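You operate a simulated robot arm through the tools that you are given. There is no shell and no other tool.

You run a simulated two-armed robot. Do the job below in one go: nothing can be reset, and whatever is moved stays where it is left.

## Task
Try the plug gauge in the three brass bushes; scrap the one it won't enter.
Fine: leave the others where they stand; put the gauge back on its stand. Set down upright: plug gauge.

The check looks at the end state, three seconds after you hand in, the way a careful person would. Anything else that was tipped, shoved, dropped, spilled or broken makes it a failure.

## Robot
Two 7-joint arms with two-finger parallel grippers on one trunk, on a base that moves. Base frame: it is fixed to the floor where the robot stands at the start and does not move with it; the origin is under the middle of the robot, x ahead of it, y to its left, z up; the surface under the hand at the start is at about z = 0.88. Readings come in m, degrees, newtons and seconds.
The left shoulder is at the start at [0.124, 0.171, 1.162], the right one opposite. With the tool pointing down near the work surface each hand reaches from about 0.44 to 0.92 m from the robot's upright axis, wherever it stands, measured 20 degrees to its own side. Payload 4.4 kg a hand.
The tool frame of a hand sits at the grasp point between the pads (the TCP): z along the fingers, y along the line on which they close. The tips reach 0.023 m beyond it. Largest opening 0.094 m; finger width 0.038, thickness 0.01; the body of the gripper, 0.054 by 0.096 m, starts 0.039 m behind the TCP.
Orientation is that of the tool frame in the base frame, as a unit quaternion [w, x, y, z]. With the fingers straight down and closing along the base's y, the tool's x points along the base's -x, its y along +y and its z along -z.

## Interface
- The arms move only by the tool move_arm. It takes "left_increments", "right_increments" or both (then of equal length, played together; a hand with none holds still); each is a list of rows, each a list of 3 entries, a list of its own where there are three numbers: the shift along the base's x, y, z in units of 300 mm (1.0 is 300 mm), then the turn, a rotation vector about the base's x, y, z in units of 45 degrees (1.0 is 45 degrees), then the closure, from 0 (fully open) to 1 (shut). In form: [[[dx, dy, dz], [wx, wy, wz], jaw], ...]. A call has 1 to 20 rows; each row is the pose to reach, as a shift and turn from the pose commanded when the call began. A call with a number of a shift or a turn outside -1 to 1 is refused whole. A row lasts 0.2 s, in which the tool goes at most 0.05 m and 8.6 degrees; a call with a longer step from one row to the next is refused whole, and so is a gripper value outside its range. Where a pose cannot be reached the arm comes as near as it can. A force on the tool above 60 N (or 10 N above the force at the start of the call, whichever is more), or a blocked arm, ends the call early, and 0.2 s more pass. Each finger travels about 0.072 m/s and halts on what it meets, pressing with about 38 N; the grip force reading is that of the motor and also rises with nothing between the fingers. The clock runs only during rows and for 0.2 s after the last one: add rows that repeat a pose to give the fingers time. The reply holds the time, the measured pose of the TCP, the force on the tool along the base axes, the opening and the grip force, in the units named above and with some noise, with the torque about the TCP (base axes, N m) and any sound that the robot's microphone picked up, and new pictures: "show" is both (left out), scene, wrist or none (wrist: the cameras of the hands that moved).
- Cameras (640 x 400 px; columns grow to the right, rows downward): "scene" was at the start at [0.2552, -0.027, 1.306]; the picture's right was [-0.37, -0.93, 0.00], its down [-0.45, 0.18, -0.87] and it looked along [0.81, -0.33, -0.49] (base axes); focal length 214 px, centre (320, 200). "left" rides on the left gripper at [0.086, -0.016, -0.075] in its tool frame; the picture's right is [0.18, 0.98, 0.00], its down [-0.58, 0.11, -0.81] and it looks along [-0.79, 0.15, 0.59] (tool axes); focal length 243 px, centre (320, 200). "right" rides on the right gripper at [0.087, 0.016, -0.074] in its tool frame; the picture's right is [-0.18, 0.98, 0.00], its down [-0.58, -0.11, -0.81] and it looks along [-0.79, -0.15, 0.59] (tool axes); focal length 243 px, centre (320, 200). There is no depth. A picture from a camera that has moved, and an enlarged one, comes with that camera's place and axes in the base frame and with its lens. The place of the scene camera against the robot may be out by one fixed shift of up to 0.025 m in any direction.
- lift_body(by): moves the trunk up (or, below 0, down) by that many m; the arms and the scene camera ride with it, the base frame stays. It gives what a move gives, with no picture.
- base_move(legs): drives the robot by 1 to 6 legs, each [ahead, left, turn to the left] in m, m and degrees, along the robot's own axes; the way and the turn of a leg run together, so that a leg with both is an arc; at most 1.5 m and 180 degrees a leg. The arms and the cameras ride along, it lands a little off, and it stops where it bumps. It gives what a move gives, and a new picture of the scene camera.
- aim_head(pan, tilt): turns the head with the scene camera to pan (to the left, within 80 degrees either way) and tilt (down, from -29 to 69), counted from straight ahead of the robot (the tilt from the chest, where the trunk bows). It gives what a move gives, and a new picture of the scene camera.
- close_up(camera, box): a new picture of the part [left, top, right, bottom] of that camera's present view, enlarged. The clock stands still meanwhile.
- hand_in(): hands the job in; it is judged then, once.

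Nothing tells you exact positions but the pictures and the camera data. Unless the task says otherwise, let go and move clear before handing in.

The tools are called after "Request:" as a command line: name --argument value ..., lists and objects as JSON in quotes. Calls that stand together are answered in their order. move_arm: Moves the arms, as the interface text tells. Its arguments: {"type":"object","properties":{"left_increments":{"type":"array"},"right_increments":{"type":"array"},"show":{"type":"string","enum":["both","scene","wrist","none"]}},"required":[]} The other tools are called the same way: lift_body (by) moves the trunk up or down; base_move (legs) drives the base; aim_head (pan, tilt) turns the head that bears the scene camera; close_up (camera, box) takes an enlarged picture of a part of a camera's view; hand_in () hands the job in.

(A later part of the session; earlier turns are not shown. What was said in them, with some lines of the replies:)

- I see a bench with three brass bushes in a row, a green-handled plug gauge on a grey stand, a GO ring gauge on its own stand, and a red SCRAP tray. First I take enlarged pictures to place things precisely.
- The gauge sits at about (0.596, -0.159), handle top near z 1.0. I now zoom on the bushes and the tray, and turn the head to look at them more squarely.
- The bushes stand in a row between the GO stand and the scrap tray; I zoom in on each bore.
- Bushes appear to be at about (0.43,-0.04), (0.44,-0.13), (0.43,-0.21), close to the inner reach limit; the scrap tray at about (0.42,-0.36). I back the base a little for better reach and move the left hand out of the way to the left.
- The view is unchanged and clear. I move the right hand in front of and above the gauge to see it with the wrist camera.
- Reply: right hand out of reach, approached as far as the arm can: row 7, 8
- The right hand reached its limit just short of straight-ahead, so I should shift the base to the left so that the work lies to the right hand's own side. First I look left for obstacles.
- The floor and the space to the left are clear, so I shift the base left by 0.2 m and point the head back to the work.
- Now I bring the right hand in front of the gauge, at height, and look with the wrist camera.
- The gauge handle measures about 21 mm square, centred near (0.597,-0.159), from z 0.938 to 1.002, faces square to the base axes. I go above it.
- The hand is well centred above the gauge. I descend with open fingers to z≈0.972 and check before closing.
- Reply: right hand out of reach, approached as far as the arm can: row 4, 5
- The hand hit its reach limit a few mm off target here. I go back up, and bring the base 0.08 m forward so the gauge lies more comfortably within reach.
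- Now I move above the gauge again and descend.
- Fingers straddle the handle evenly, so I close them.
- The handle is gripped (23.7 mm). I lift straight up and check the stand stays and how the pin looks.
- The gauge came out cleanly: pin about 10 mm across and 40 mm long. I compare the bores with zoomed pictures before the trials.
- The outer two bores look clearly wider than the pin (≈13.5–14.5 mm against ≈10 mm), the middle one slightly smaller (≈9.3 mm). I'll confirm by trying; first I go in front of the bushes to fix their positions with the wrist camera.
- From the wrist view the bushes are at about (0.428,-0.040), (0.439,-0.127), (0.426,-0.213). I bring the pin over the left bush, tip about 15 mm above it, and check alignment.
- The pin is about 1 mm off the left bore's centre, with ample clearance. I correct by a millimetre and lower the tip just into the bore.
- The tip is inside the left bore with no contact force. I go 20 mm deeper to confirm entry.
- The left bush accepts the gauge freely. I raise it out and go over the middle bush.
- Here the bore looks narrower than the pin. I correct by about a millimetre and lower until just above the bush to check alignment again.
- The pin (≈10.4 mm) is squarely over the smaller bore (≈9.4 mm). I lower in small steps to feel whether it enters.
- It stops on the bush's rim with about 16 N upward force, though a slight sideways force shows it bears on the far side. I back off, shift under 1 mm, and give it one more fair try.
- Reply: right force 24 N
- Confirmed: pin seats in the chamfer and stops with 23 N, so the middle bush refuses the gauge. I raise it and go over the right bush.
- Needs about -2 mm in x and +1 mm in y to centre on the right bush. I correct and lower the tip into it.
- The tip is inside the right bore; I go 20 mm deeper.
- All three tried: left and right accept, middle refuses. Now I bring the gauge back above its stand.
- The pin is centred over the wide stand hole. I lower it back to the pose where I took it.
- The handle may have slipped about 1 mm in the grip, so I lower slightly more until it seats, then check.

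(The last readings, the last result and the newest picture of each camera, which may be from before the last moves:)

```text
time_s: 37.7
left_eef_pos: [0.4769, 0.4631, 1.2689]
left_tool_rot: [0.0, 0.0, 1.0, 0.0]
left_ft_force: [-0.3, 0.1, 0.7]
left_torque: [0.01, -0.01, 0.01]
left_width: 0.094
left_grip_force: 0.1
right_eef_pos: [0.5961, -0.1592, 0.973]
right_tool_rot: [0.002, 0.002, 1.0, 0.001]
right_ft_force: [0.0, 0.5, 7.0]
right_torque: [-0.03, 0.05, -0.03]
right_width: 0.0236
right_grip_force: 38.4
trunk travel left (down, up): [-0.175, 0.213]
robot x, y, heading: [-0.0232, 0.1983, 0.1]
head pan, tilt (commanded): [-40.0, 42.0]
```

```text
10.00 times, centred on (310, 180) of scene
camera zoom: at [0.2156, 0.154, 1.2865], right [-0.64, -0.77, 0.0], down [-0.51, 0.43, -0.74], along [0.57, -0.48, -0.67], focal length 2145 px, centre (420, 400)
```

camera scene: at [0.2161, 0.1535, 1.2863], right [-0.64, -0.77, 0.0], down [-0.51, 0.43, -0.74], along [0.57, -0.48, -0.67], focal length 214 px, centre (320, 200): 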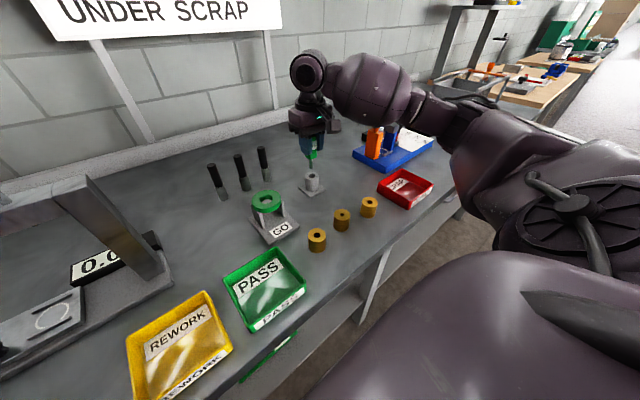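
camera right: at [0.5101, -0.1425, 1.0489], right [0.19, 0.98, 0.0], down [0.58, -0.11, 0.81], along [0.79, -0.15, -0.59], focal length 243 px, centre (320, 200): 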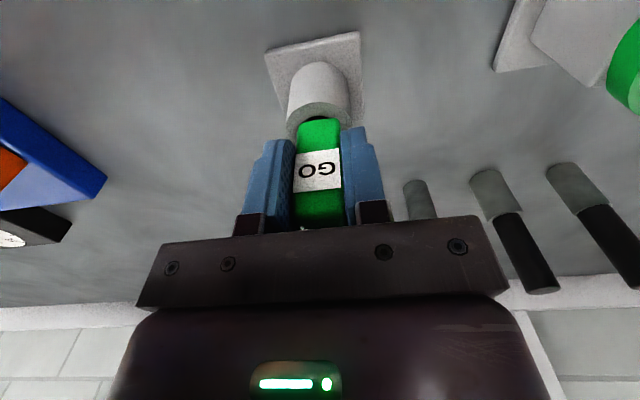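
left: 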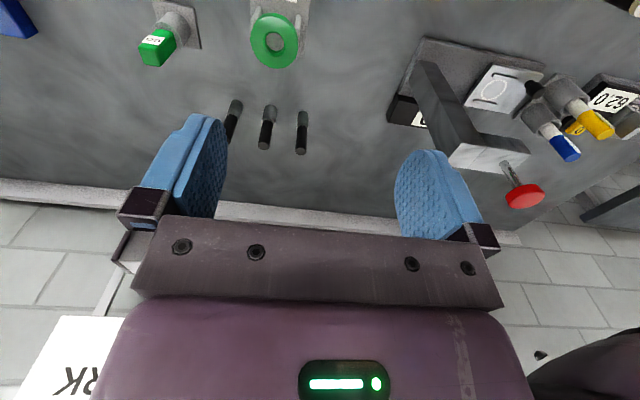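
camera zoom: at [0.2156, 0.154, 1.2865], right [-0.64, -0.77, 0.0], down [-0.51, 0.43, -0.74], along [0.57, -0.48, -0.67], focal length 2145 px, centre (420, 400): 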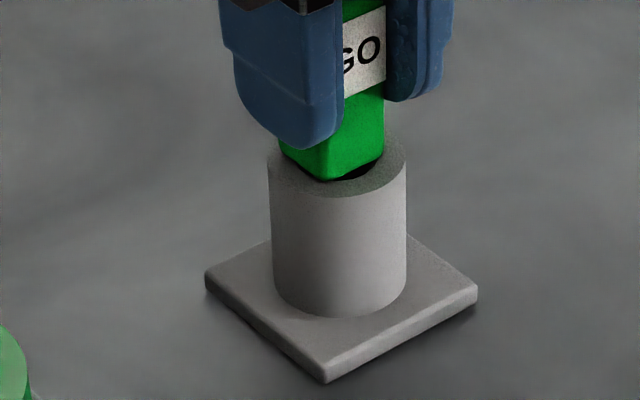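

It is seated (7 N of contact). I ease off the pressure, open the fingers and rise straight up.

Request:
move_arm --right_increments '[[[0, 0, 0.003], [0, 0, 0], 1], [[0, 0, 0.003], [0, 0, 0], 0.8], [[0, 0, 0.003], [0, 0, 0], 0.5], [[0, 0, 0.003], [0, 0, 0], 0.2], [[0, 0, 0.003], [0, 0, 0], 0.2], [[0, 0, 0.1], [0, 0, 0], 0.2], [[0, 0, 0.2], [0, 0, 0], 0.2], [[0, 0, 0.3], [0, 0, 0], 0.2], [[0, 0, 0.4], [0, 0, 0], 0.2]]' --show "both"

Request:
close_up --camera "scene" --box '[270, 120, 350, 200]'

```text
time_s: 39.7
left_eef_pos: [0.4778, 0.4633, 1.2685]
left_tool_rot: [0.0, 0.0, 1.0, 0.0]
left_ft_force: [-0.4, -0.3, -0.1]
left_torque: [0.02, -0.01, 0.01]
left_width: 0.0942
left_grip_force: 0.1
right_eef_pos: [0.596, -0.1575, 1.0924]
right_tool_rot: [0.001, 0.002, 1.0, 0.001]
right_ft_force: [-0.2, 0.9, -0.4]
right_torque: [-0.04, -0.01, -0.03]
right_width: 0.0753
right_grip_force: 0.1
trunk travel left (down, up): [-0.175, 0.213]
robot x, y, heading: [-0.0166, 0.2011, -0.1]
head pan, tilt (commanded): [-40.0, 42.0]
camera scene: at [0.2157, 0.1539, 1.2864], right [-0.64, -0.77, 0.0], down [-0.51, 0.43, -0.74], along [0.57, -0.48, -0.67], focal length 214 px, centre (320, 200)
camera right: at [0.5093, -0.1412, 1.1687], right [0.19, 0.98, 0.0], down [0.58, -0.11, 0.81], along [0.79, -0.15, -0.59], focal length 243 px, centre (320, 200)
```

scene: 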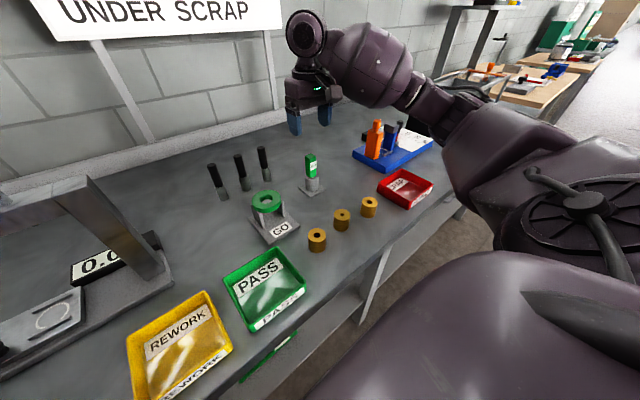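
right: 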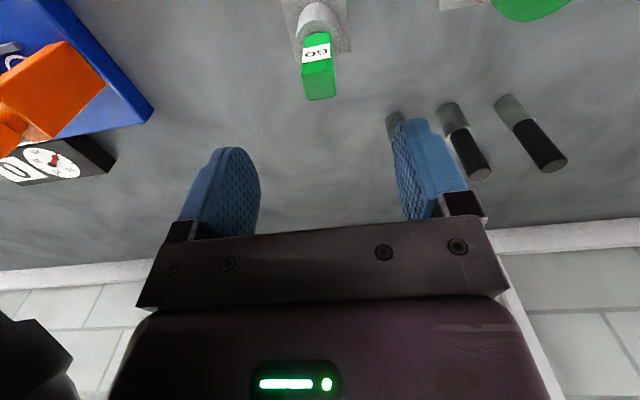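

```text
5.00 times, centred on (310, 160) of scene
camera zoom: at [0.2157, 0.1539, 1.2864], right [-0.64, -0.77, 0.0], down [-0.51, 0.43, -0.74], along [0.57, -0.48, -0.67], focal length 1072 px, centre (370, 400)
```

zoom: 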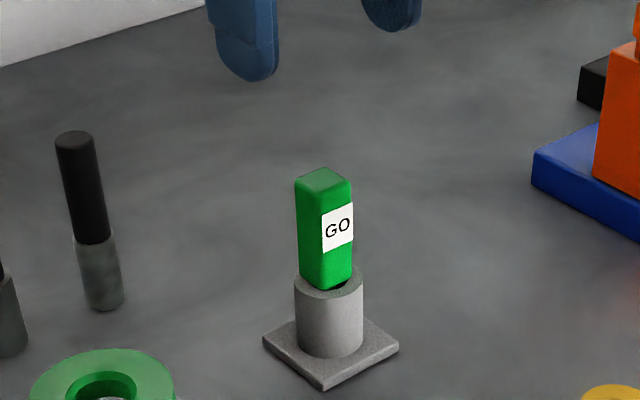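

The gauge stands upright in its stand again. Now I go over the middle bush with the fingers partly open and check.

Request:
move_arm --right_increments '[[[-0.13, 0.027, 0], [0, 0, 0], 0.2], [[-0.26, 0.054, 0], [0, 0, 0], 0.2], [[-0.39, 0.081, 0], [0, 0, 0], 0.2], [[-0.528, 0.109, 0], [0, 0, 0], 0.2], [[-0.528, 0.109, -0.13], [0, 0, 0], 0.2], [[-0.528, 0.109, -0.26], [0, 0, 0], 0.2], [[-0.528, 0.109, -0.26], [0, 0, 0], 0.2]]' --show "both"

Request:
close_up --camera "right" --box '[220, 20, 440, 200]'

Request:
close_up --camera "scene" --box '[300, 160, 400, 260]'

```text
time_s: 41.3
left_eef_pos: [0.4777, 0.4634, 1.2688]
left_tool_rot: [0.001, 0.0, 1.0, 0.0]
left_ft_force: [0.7, 0.7, -0.5]
left_torque: [0.02, -0.01, 0.01]
left_width: 0.0939
left_grip_force: 0.0
right_eef_pos: [0.4386, -0.1249, 1.0135]
right_tool_rot: [0.001, 0.002, 1.0, 0.001]
right_ft_force: [-1.1, 0.5, 0.2]
right_torque: [-0.02, -0.01, 0.02]
right_width: 0.0752
right_grip_force: 0.1
trunk travel left (down, up): [-0.175, 0.213]
robot x, y, heading: [-0.0187, 0.1979, 0.0]
head pan, tilt (commanded): [-40.0, 42.0]
camera scene: at [0.2161, 0.1537, 1.2863], right [-0.64, -0.77, 0.0], down [-0.51, 0.43, -0.74], along [0.57, -0.48, -0.67], focal length 214 px, centre (320, 200)
camera right: at [0.3523, -0.1085, 1.0893], right [0.19, 0.98, 0.0], down [0.58, -0.11, 0.81], along [0.79, -0.15, -0.59], focal length 243 px, centre (320, 200)
```

scene: 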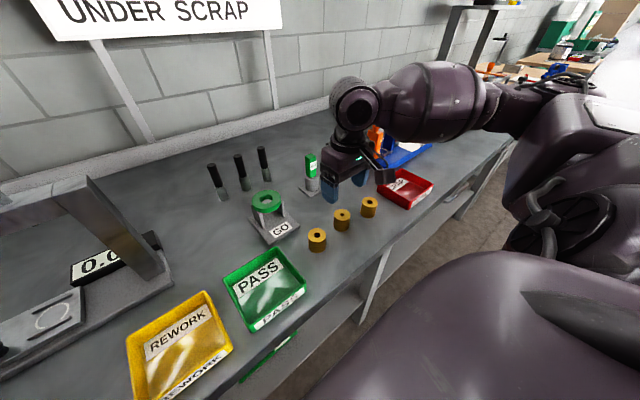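
right: 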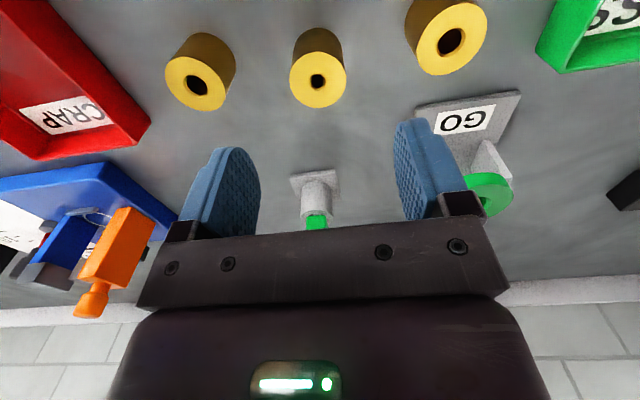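

```text
2.22 times, centred on (330, 110) of right
camera zoom: at [0.3523, -0.1085, 1.0893], right [0.19, 0.98, 0.0], down [0.58, -0.11, 0.81], along [0.79, -0.15, -0.59], focal length 539 px, centre (298, 400)
```

zoom: 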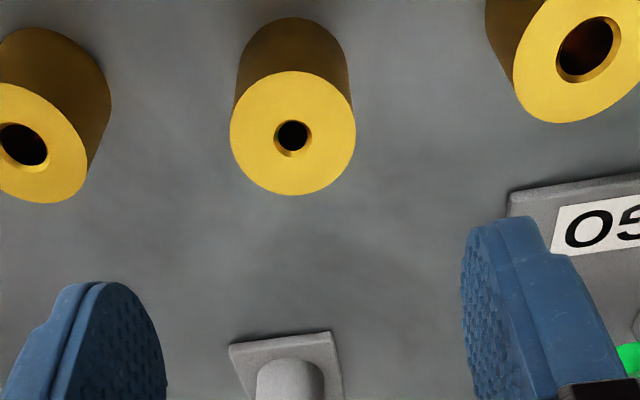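

```text
4.00 times, centred on (350, 210) of scene
camera zoom: at [0.2161, 0.1537, 1.2863], right [-0.64, -0.77, 0.0], down [-0.51, 0.43, -0.74], along [0.57, -0.48, -0.67], focal length 858 px, centre (200, 160)
```

zoom: 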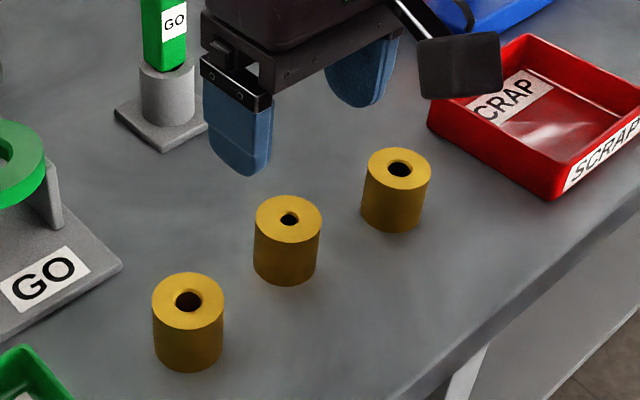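

Bush lies centrally between the fingers. I descend with a ~2 mm correction, stopping before closing.

Request:
move_arm --right_increments '[[[-0.003, -0.006, -0.05], [0, 0, 0], 0.2], [[-0.003, -0.006, -0.15], [0, 0, 0], 0.2], [[-0.003, -0.006, -0.24], [0, 0, 0], 0.2], [[-0.003, -0.006, -0.3], [0, 0, 0], 0.2], [[-0.003, -0.006, -0.335], [0, 0, 0], 0.2], [[-0.003, -0.006, -0.335], [0, 0, 0], 0.2]]' --show "both"

Request:
close_up --camera "scene" --box '[300, 160, 400, 260]'

```text
time_s: 42.7
left_eef_pos: [0.4781, 0.463, 1.2682]
left_tool_rot: [0.0, 0.0, 1.0, 0.0]
left_ft_force: [0.5, 0.2, 0.2]
left_torque: [0.03, -0.03, 0.01]
left_width: 0.0939
left_grip_force: 0.0
right_eef_pos: [0.4377, -0.1287, 0.9133]
right_tool_rot: [0.001, 0.001, 1.0, 0.001]
right_ft_force: [0.1, 0.3, 0.2]
right_torque: [0.03, 0.01, -0.01]
right_width: 0.075
right_grip_force: 0.0
trunk travel left (down, up): [-0.175, 0.213]
robot x, y, heading: [-0.0212, 0.2015, 0.2]
head pan, tilt (commanded): [-40.0, 42.0]
camera scene: at [0.2161, 0.1536, 1.2863], right [-0.64, -0.77, 0.0], down [-0.51, 0.43, -0.74], along [0.57, -0.48, -0.67], focal length 214 px, centre (320, 200)
camera right: at [0.3503, -0.1118, 0.9894], right [0.19, 0.98, 0.0], down [0.58, -0.11, 0.81], along [0.79, -0.15, -0.59], focal length 243 px, centre (320, 200)
```

scene: 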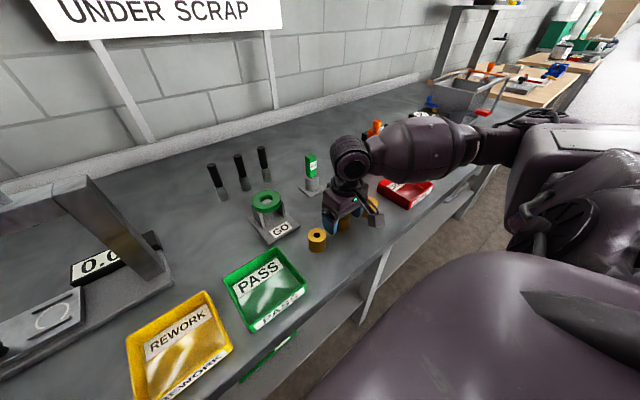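
right: 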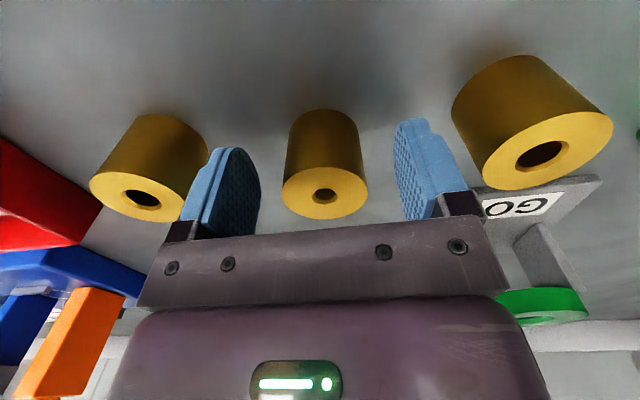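

```text
4.00 times, centred on (350, 210) of scene
camera zoom: at [0.2161, 0.1536, 1.2863], right [-0.64, -0.77, 0.0], down [-0.51, 0.43, -0.74], along [0.57, -0.48, -0.67], focal length 858 px, centre (200, 160)
```

zoom: 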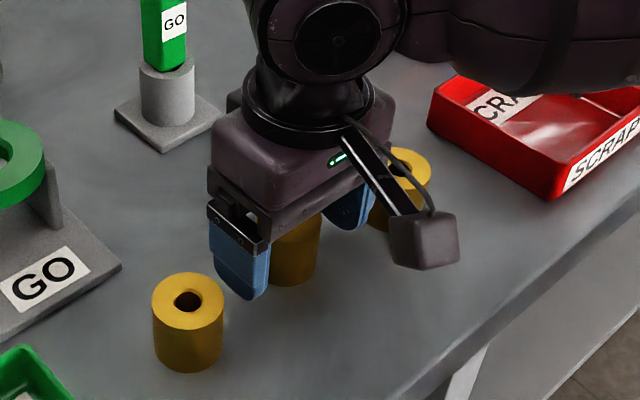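

The bush is centred between the pads, both neighbours untouched. I close the fingers.

Request:
move_arm --right_increments '[[[0, 0, 0], [0, 0, 0], 0.5], [[0, 0, 0], [0, 0, 0], 0.7], [[0, 0, 0], [0, 0, 0], 1], [[0, 0, 0], [0, 0, 0], 1]]' --show "wrist"

```text
time_s: 43.7
left_eef_pos: [0.4795, 0.4627, 1.2692]
left_tool_rot: [0.0, 0.0, 1.0, 0.001]
left_ft_force: [-0.8, 0.0, 0.1]
left_torque: [0.0, 0.02, -0.06]
left_width: 0.094
left_grip_force: 0.1
right_eef_pos: [0.4375, -0.1278, 0.9131]
right_tool_rot: [0.001, 0.002, 1.0, 0.001]
right_ft_force: [0.1, -0.2, -0.7]
right_torque: [-0.03, 0.0, -0.01]
right_width: 0.0393
right_grip_force: 38.3
trunk travel left (down, up): [-0.175, 0.213]
robot x, y, heading: [-0.0171, 0.1985, 0.2]
head pan, tilt (commanded): [-40.0, 42.0]
camera right: at [0.3503, -0.1117, 0.9895], right [0.19, 0.98, 0.0], down [0.58, -0.11, 0.81], along [0.79, -0.15, -0.59], focal length 243 px, centre (320, 200)
```

right: 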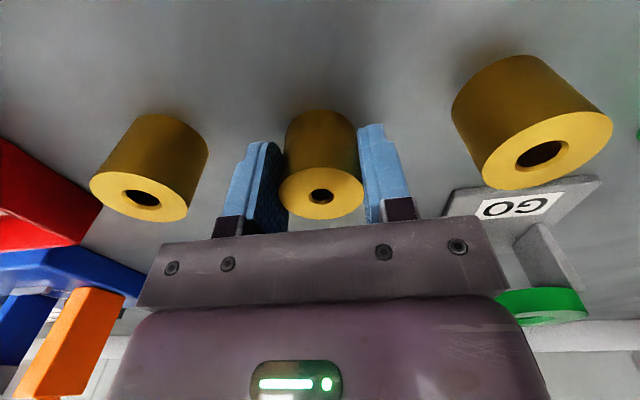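

The bush is held (39.3 mm). I lift it and carry it over the scrap tray.

Request:
move_arm --right_increments '[[[0, 0, 0.1], [0, 0, 0], 1], [[0, 0, 0.22], [0, 0, 0], 1], [[0, 0, 0.34], [0, 0, 0], 1], [[-0.01, -0.15, 0.36], [0, 0, 0], 1], [[-0.02, -0.3, 0.36], [0, 0, 0], 1], [[-0.03, -0.45, 0.36], [0, 0, 0], 1], [[-0.045, -0.6, 0.36], [0, 0, 0], 1], [[-0.058, -0.75, 0.36], [0, 0, 0], 1], [[-0.058, -0.773, 0.36], [0, 0, 0], 1], [[-0.058, -0.773, 0.36], [0, 0, 0], 1]]' --show "both"

Request:
close_up --camera "scene" --box '[330, 130, 450, 240]'

Request:
close_up --camera "right" --box '[200, 0, 480, 200]'

```text
time_s: 45.9
left_eef_pos: [0.4788, 0.4615, 1.2688]
left_tool_rot: [-0.001, 0.0, 1.0, 0.0]
left_ft_force: [-0.3, 0.7, -0.1]
left_torque: [0.0, 0.0, 0.02]
left_width: 0.0942
left_grip_force: 0.0
right_eef_pos: [0.419, -0.3588, 1.0209]
right_tool_rot: [0.001, 0.002, 1.0, 0.001]
right_ft_force: [-0.3, 1.0, -2.4]
right_torque: [0.0, 0.05, -0.01]
right_width: 0.0395
right_grip_force: 37.7
trunk travel left (down, up): [-0.175, 0.213]
robot x, y, heading: [-0.0172, 0.2016, -0.0]
head pan, tilt (commanded): [-40.0, 42.0]
camera scene: at [0.2162, 0.1533, 1.2862], right [-0.64, -0.77, 0.0], down [-0.51, 0.43, -0.74], along [0.57, -0.48, -0.67], focal length 214 px, centre (320, 200)
camera right: at [0.3329, -0.3429, 1.0969], right [0.19, 0.98, 0.0], down [0.58, -0.11, 0.81], along [0.79, -0.15, -0.59], focal length 243 px, centre (320, 200)
```

scene: 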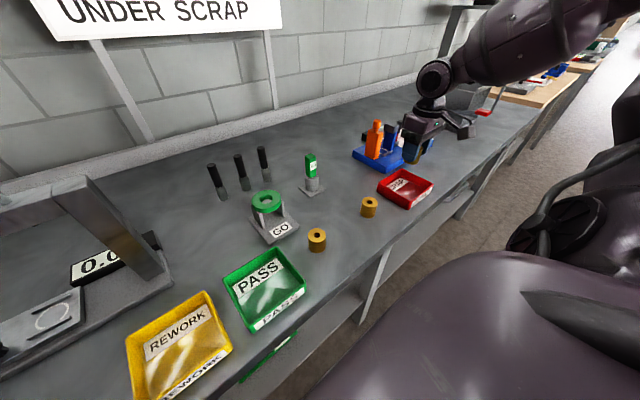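
right: 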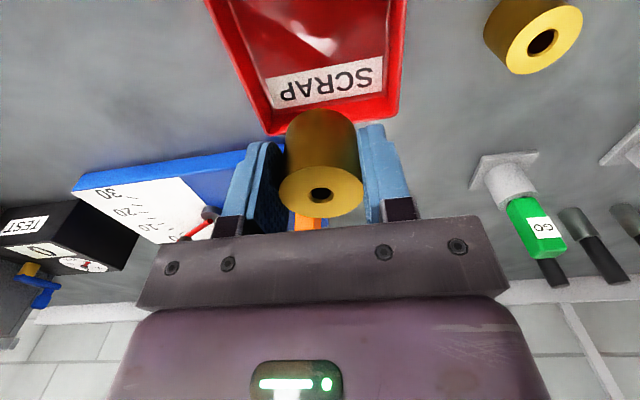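

```text
3.64 times, centred on (390, 185) of scene
camera zoom: at [0.2162, 0.1533, 1.2862], right [-0.64, -0.77, 0.0], down [-0.51, 0.43, -0.74], along [0.57, -0.48, -0.67], focal length 780 px, centre (66, 254)
```

zoom: 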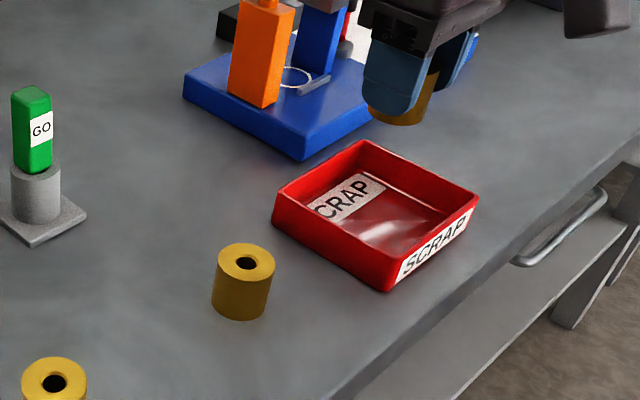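

```text
2.00 times, centred on (340, 100) of right
camera zoom: at [0.3329, -0.3429, 1.0969], right [0.19, 0.98, 0.0], down [0.58, -0.11, 0.81], along [0.79, -0.15, -0.59], focal length 485 px, centre (280, 400)
```

zoom: 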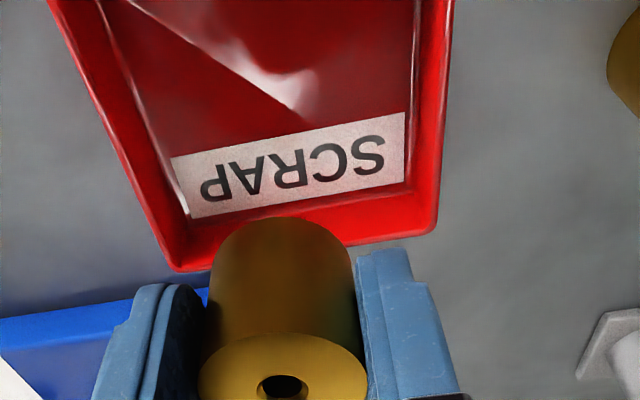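

The tray spans x≈0.367–0.470, y≈-0.42 to -0.30, so the bush is right over its middle. I lower it toward the tray floor.

Request:
move_arm --right_increments '[[[0, 0, -0.1], [0, 0, 0], 1], [[0, 0, -0.2], [0, 0, 0], 1], [[0, 0, -0.28], [0, 0, 0], 1], [[0, 0, -0.325], [0, 0, 0], 1], [[0, 0, -0.325], [0, 0, 0], 1]]' --show "both"

Request:
close_up --camera "scene" --box '[350, 150, 450, 230]'

```text
time_s: 47.1
left_eef_pos: [0.4776, 0.463, 1.2685]
left_tool_rot: [0.0, 0.001, 1.0, 0.0]
left_ft_force: [0.2, -0.2, 0.0]
left_torque: [0.02, 0.02, -0.01]
left_width: 0.0942
left_grip_force: 0.1
right_eef_pos: [0.4198, -0.3587, 0.9231]
right_tool_rot: [0.001, 0.002, 1.0, -0.001]
right_ft_force: [0.1, -0.3, -2.2]
right_torque: [0.0, 0.02, -0.05]
right_width: 0.0396
right_grip_force: 37.7
trunk travel left (down, up): [-0.175, 0.213]
robot x, y, heading: [-0.0169, 0.2031, -0.1]
head pan, tilt (commanded): [-40.0, 42.0]
camera scene: at [0.2161, 0.1535, 1.2863], right [-0.64, -0.77, 0.0], down [-0.51, 0.43, -0.74], along [0.57, -0.48, -0.67], focal length 214 px, centre (320, 200)
camera right: at [0.3329, -0.3426, 0.9989], right [0.19, 0.98, 0.0], down [0.58, -0.11, 0.81], along [0.79, -0.15, -0.59], focal length 243 px, centre (320, 200)
```

scene: 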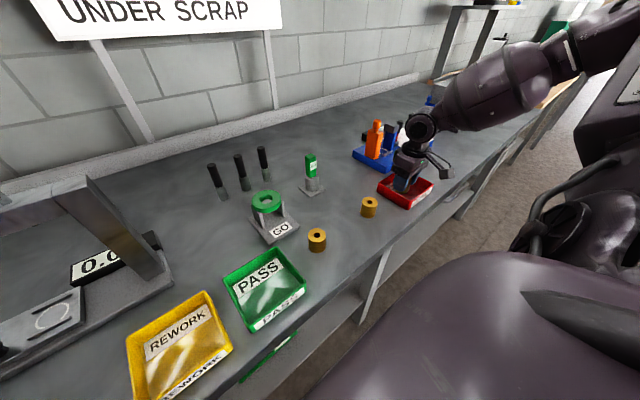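
right: 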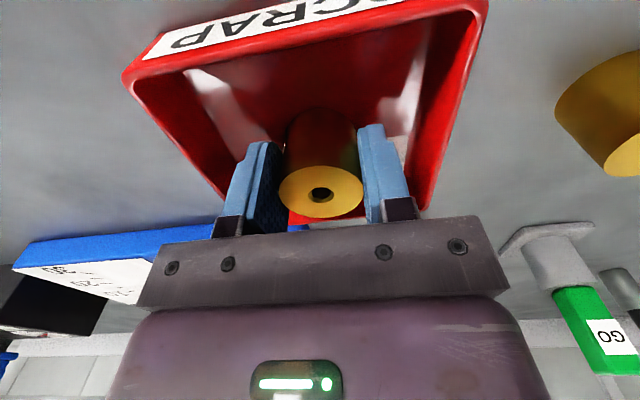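

```text
5.00 times, centred on (400, 190) of scene
camera zoom: at [0.2161, 0.1535, 1.2863], right [-0.64, -0.77, 0.0], down [-0.51, 0.43, -0.74], along [0.57, -0.48, -0.67], focal length 1072 px, centre (-80, 250)
```

zoom: 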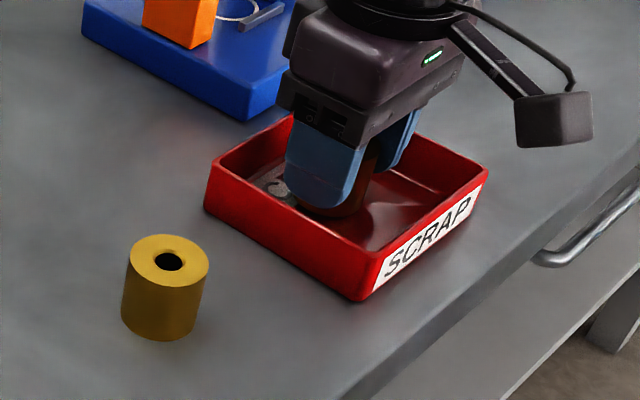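

The bush is inside the tray, not yet touching the floor. I lower in small steps until it touches.

Request:
move_arm --right_increments '[[[0, 0, -0.007], [0, 0, 0], 1], [[0, 0, -0.013], [0, 0, 0], 1], [[0, 0, -0.013], [0, 0, 0], 1]]' --show "none"

```text
time_s: 47.9
left_eef_pos: [0.4776, 0.4635, 1.2693]
left_tool_rot: [0.0, 0.0, 1.0, -0.001]
left_ft_force: [0.5, 0.2, 0.1]
left_torque: [-0.03, -0.02, -0.01]
left_width: 0.0939
left_grip_force: 0.0
right_eef_pos: [0.4206, -0.36, 0.921]
right_tool_rot: [0.001, 0.002, 1.0, 0.0]
right_ft_force: [-1.8, 0.8, 5.9]
right_torque: [-0.02, -0.12, -0.03]
right_width: 0.0396
right_grip_force: 37.5
trunk travel left (down, up): [-0.175, 0.213]
robot x, y, heading: [-0.0186, 0.1996, 0.0]
head pan, tilt (commanded): [-40.0, 42.0]
```

It rests on the tray floor. I open the fingers a little (within the tray) and rise straight up.

Request:
move_arm --right_increments '[[[0, 0, 0.003], [0, 0, 0], 1], [[0, 0, 0.003], [0, 0, 0], 0.5], [[0, 0, 0.003], [0, 0, 0], 0.35], [[0, 0, 0.003], [0, 0, 0], 0.35], [[0, 0, 0.06], [0, 0, 0], 0.35], [[0, 0, 0.16], [0, 0, 0], 0.35], [[0, 0, 0.28], [0, 0, 0], 0.35], [[0, 0, 0.4], [0, 0, 0], 0.35], [[0, 0, 0.52], [0, 0, 0], 0.35]]' --show "both"

Request:
close_up --camera "scene" --box '[350, 150, 450, 230]'

Request:
close_up --camera "scene" --box '[230, 130, 400, 270]'

```text
time_s: 49.9
left_eef_pos: [0.4773, 0.4639, 1.2693]
left_tool_rot: [-0.001, 0.0, 1.0, 0.0]
left_ft_force: [-0.5, 0.1, 0.1]
left_torque: [0.03, -0.02, 0.02]
left_width: 0.0942
left_grip_force: 0.0
right_eef_pos: [0.419, -0.3588, 1.0763]
right_tool_rot: [0.001, 0.002, 1.0, 0.001]
right_ft_force: [0.1, -0.2, -0.4]
right_torque: [-0.03, 0.03, -0.03]
right_width: 0.061
right_grip_force: 0.1
trunk travel left (down, up): [-0.175, 0.213]
robot x, y, heading: [-0.0191, 0.2034, 0.2]
head pan, tilt (commanded): [-40.0, 42.0]
camera scene: at [0.2156, 0.1539, 1.2864], right [-0.64, -0.77, 0.0], down [-0.51, 0.43, -0.74], along [0.57, -0.48, -0.67], focal length 214 px, centre (320, 200)
camera right: at [0.3319, -0.3426, 1.1514], right [0.19, 0.98, 0.0], down [0.58, -0.11, 0.81], along [0.79, -0.15, -0.59], focal length 243 px, centre (320, 200)
```

scene: 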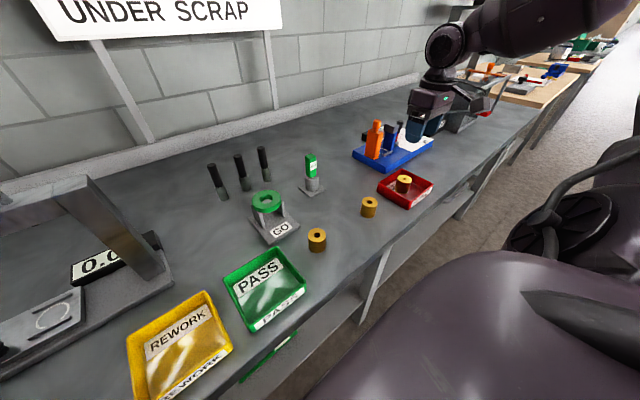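
right: 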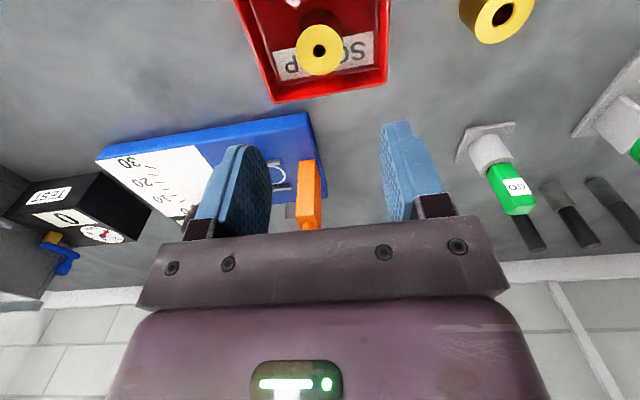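

```text
5.00 times, centred on (400, 190) of scene
camera zoom: at [0.2156, 0.1539, 1.2864], right [-0.64, -0.77, 0.0], down [-0.51, 0.43, -0.74], along [0.57, -0.48, -0.67], focal length 1072 px, centre (-80, 250)
```

zoom: 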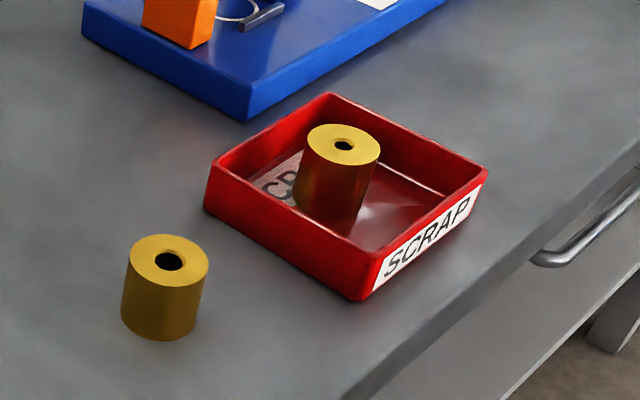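

```text
2.86 times, centred on (315, 200) of scene
camera zoom: at [0.2156, 0.1539, 1.2864], right [-0.64, -0.77, 0.0], down [-0.51, 0.43, -0.74], along [0.57, -0.48, -0.67], focal length 613 px, centre (334, 200)
```

zoom: 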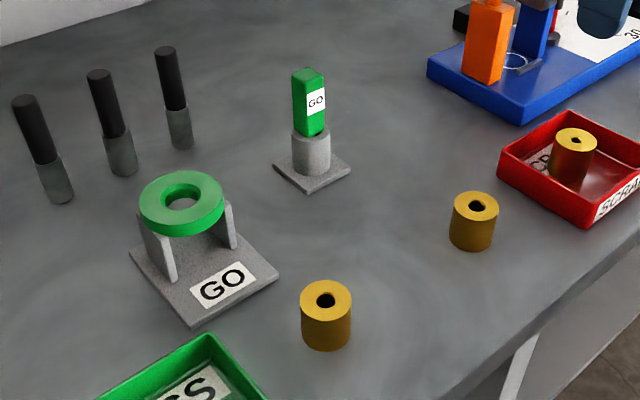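

The middle (undersize) bush stands in the SCRAP tray. The two good bushes are where they stood, the gauge is upright on its stand, and the hand is clear, so I hand in.

Request:
hand_in

```text
The job is handed in.
```

I tried the plug gauge in all three brass bushes, and the middle one is the reject. It is now standing in the SCRAP tray.

| Bush | Result | Where it is now |
|---|---|---|
| Left | The gauge went in freely, about 25 mm deep, with no contact force | Left where it stood |
| Middle | The gauge stopped at the edge of the hole on both tries (about 16 N, then 23 N). From the pictures, the hole is about 9.4 mm and the pin about 10.4 mm | SCRAP tray, upright |
| Right | The gauge went in freely, about 25 mm deep, with no contact force | Left where it stood |

The plug gauge is back upright on its stand. The last pictures show nothing else on the bench tipped or moved. I backed the hand clear before handing in.
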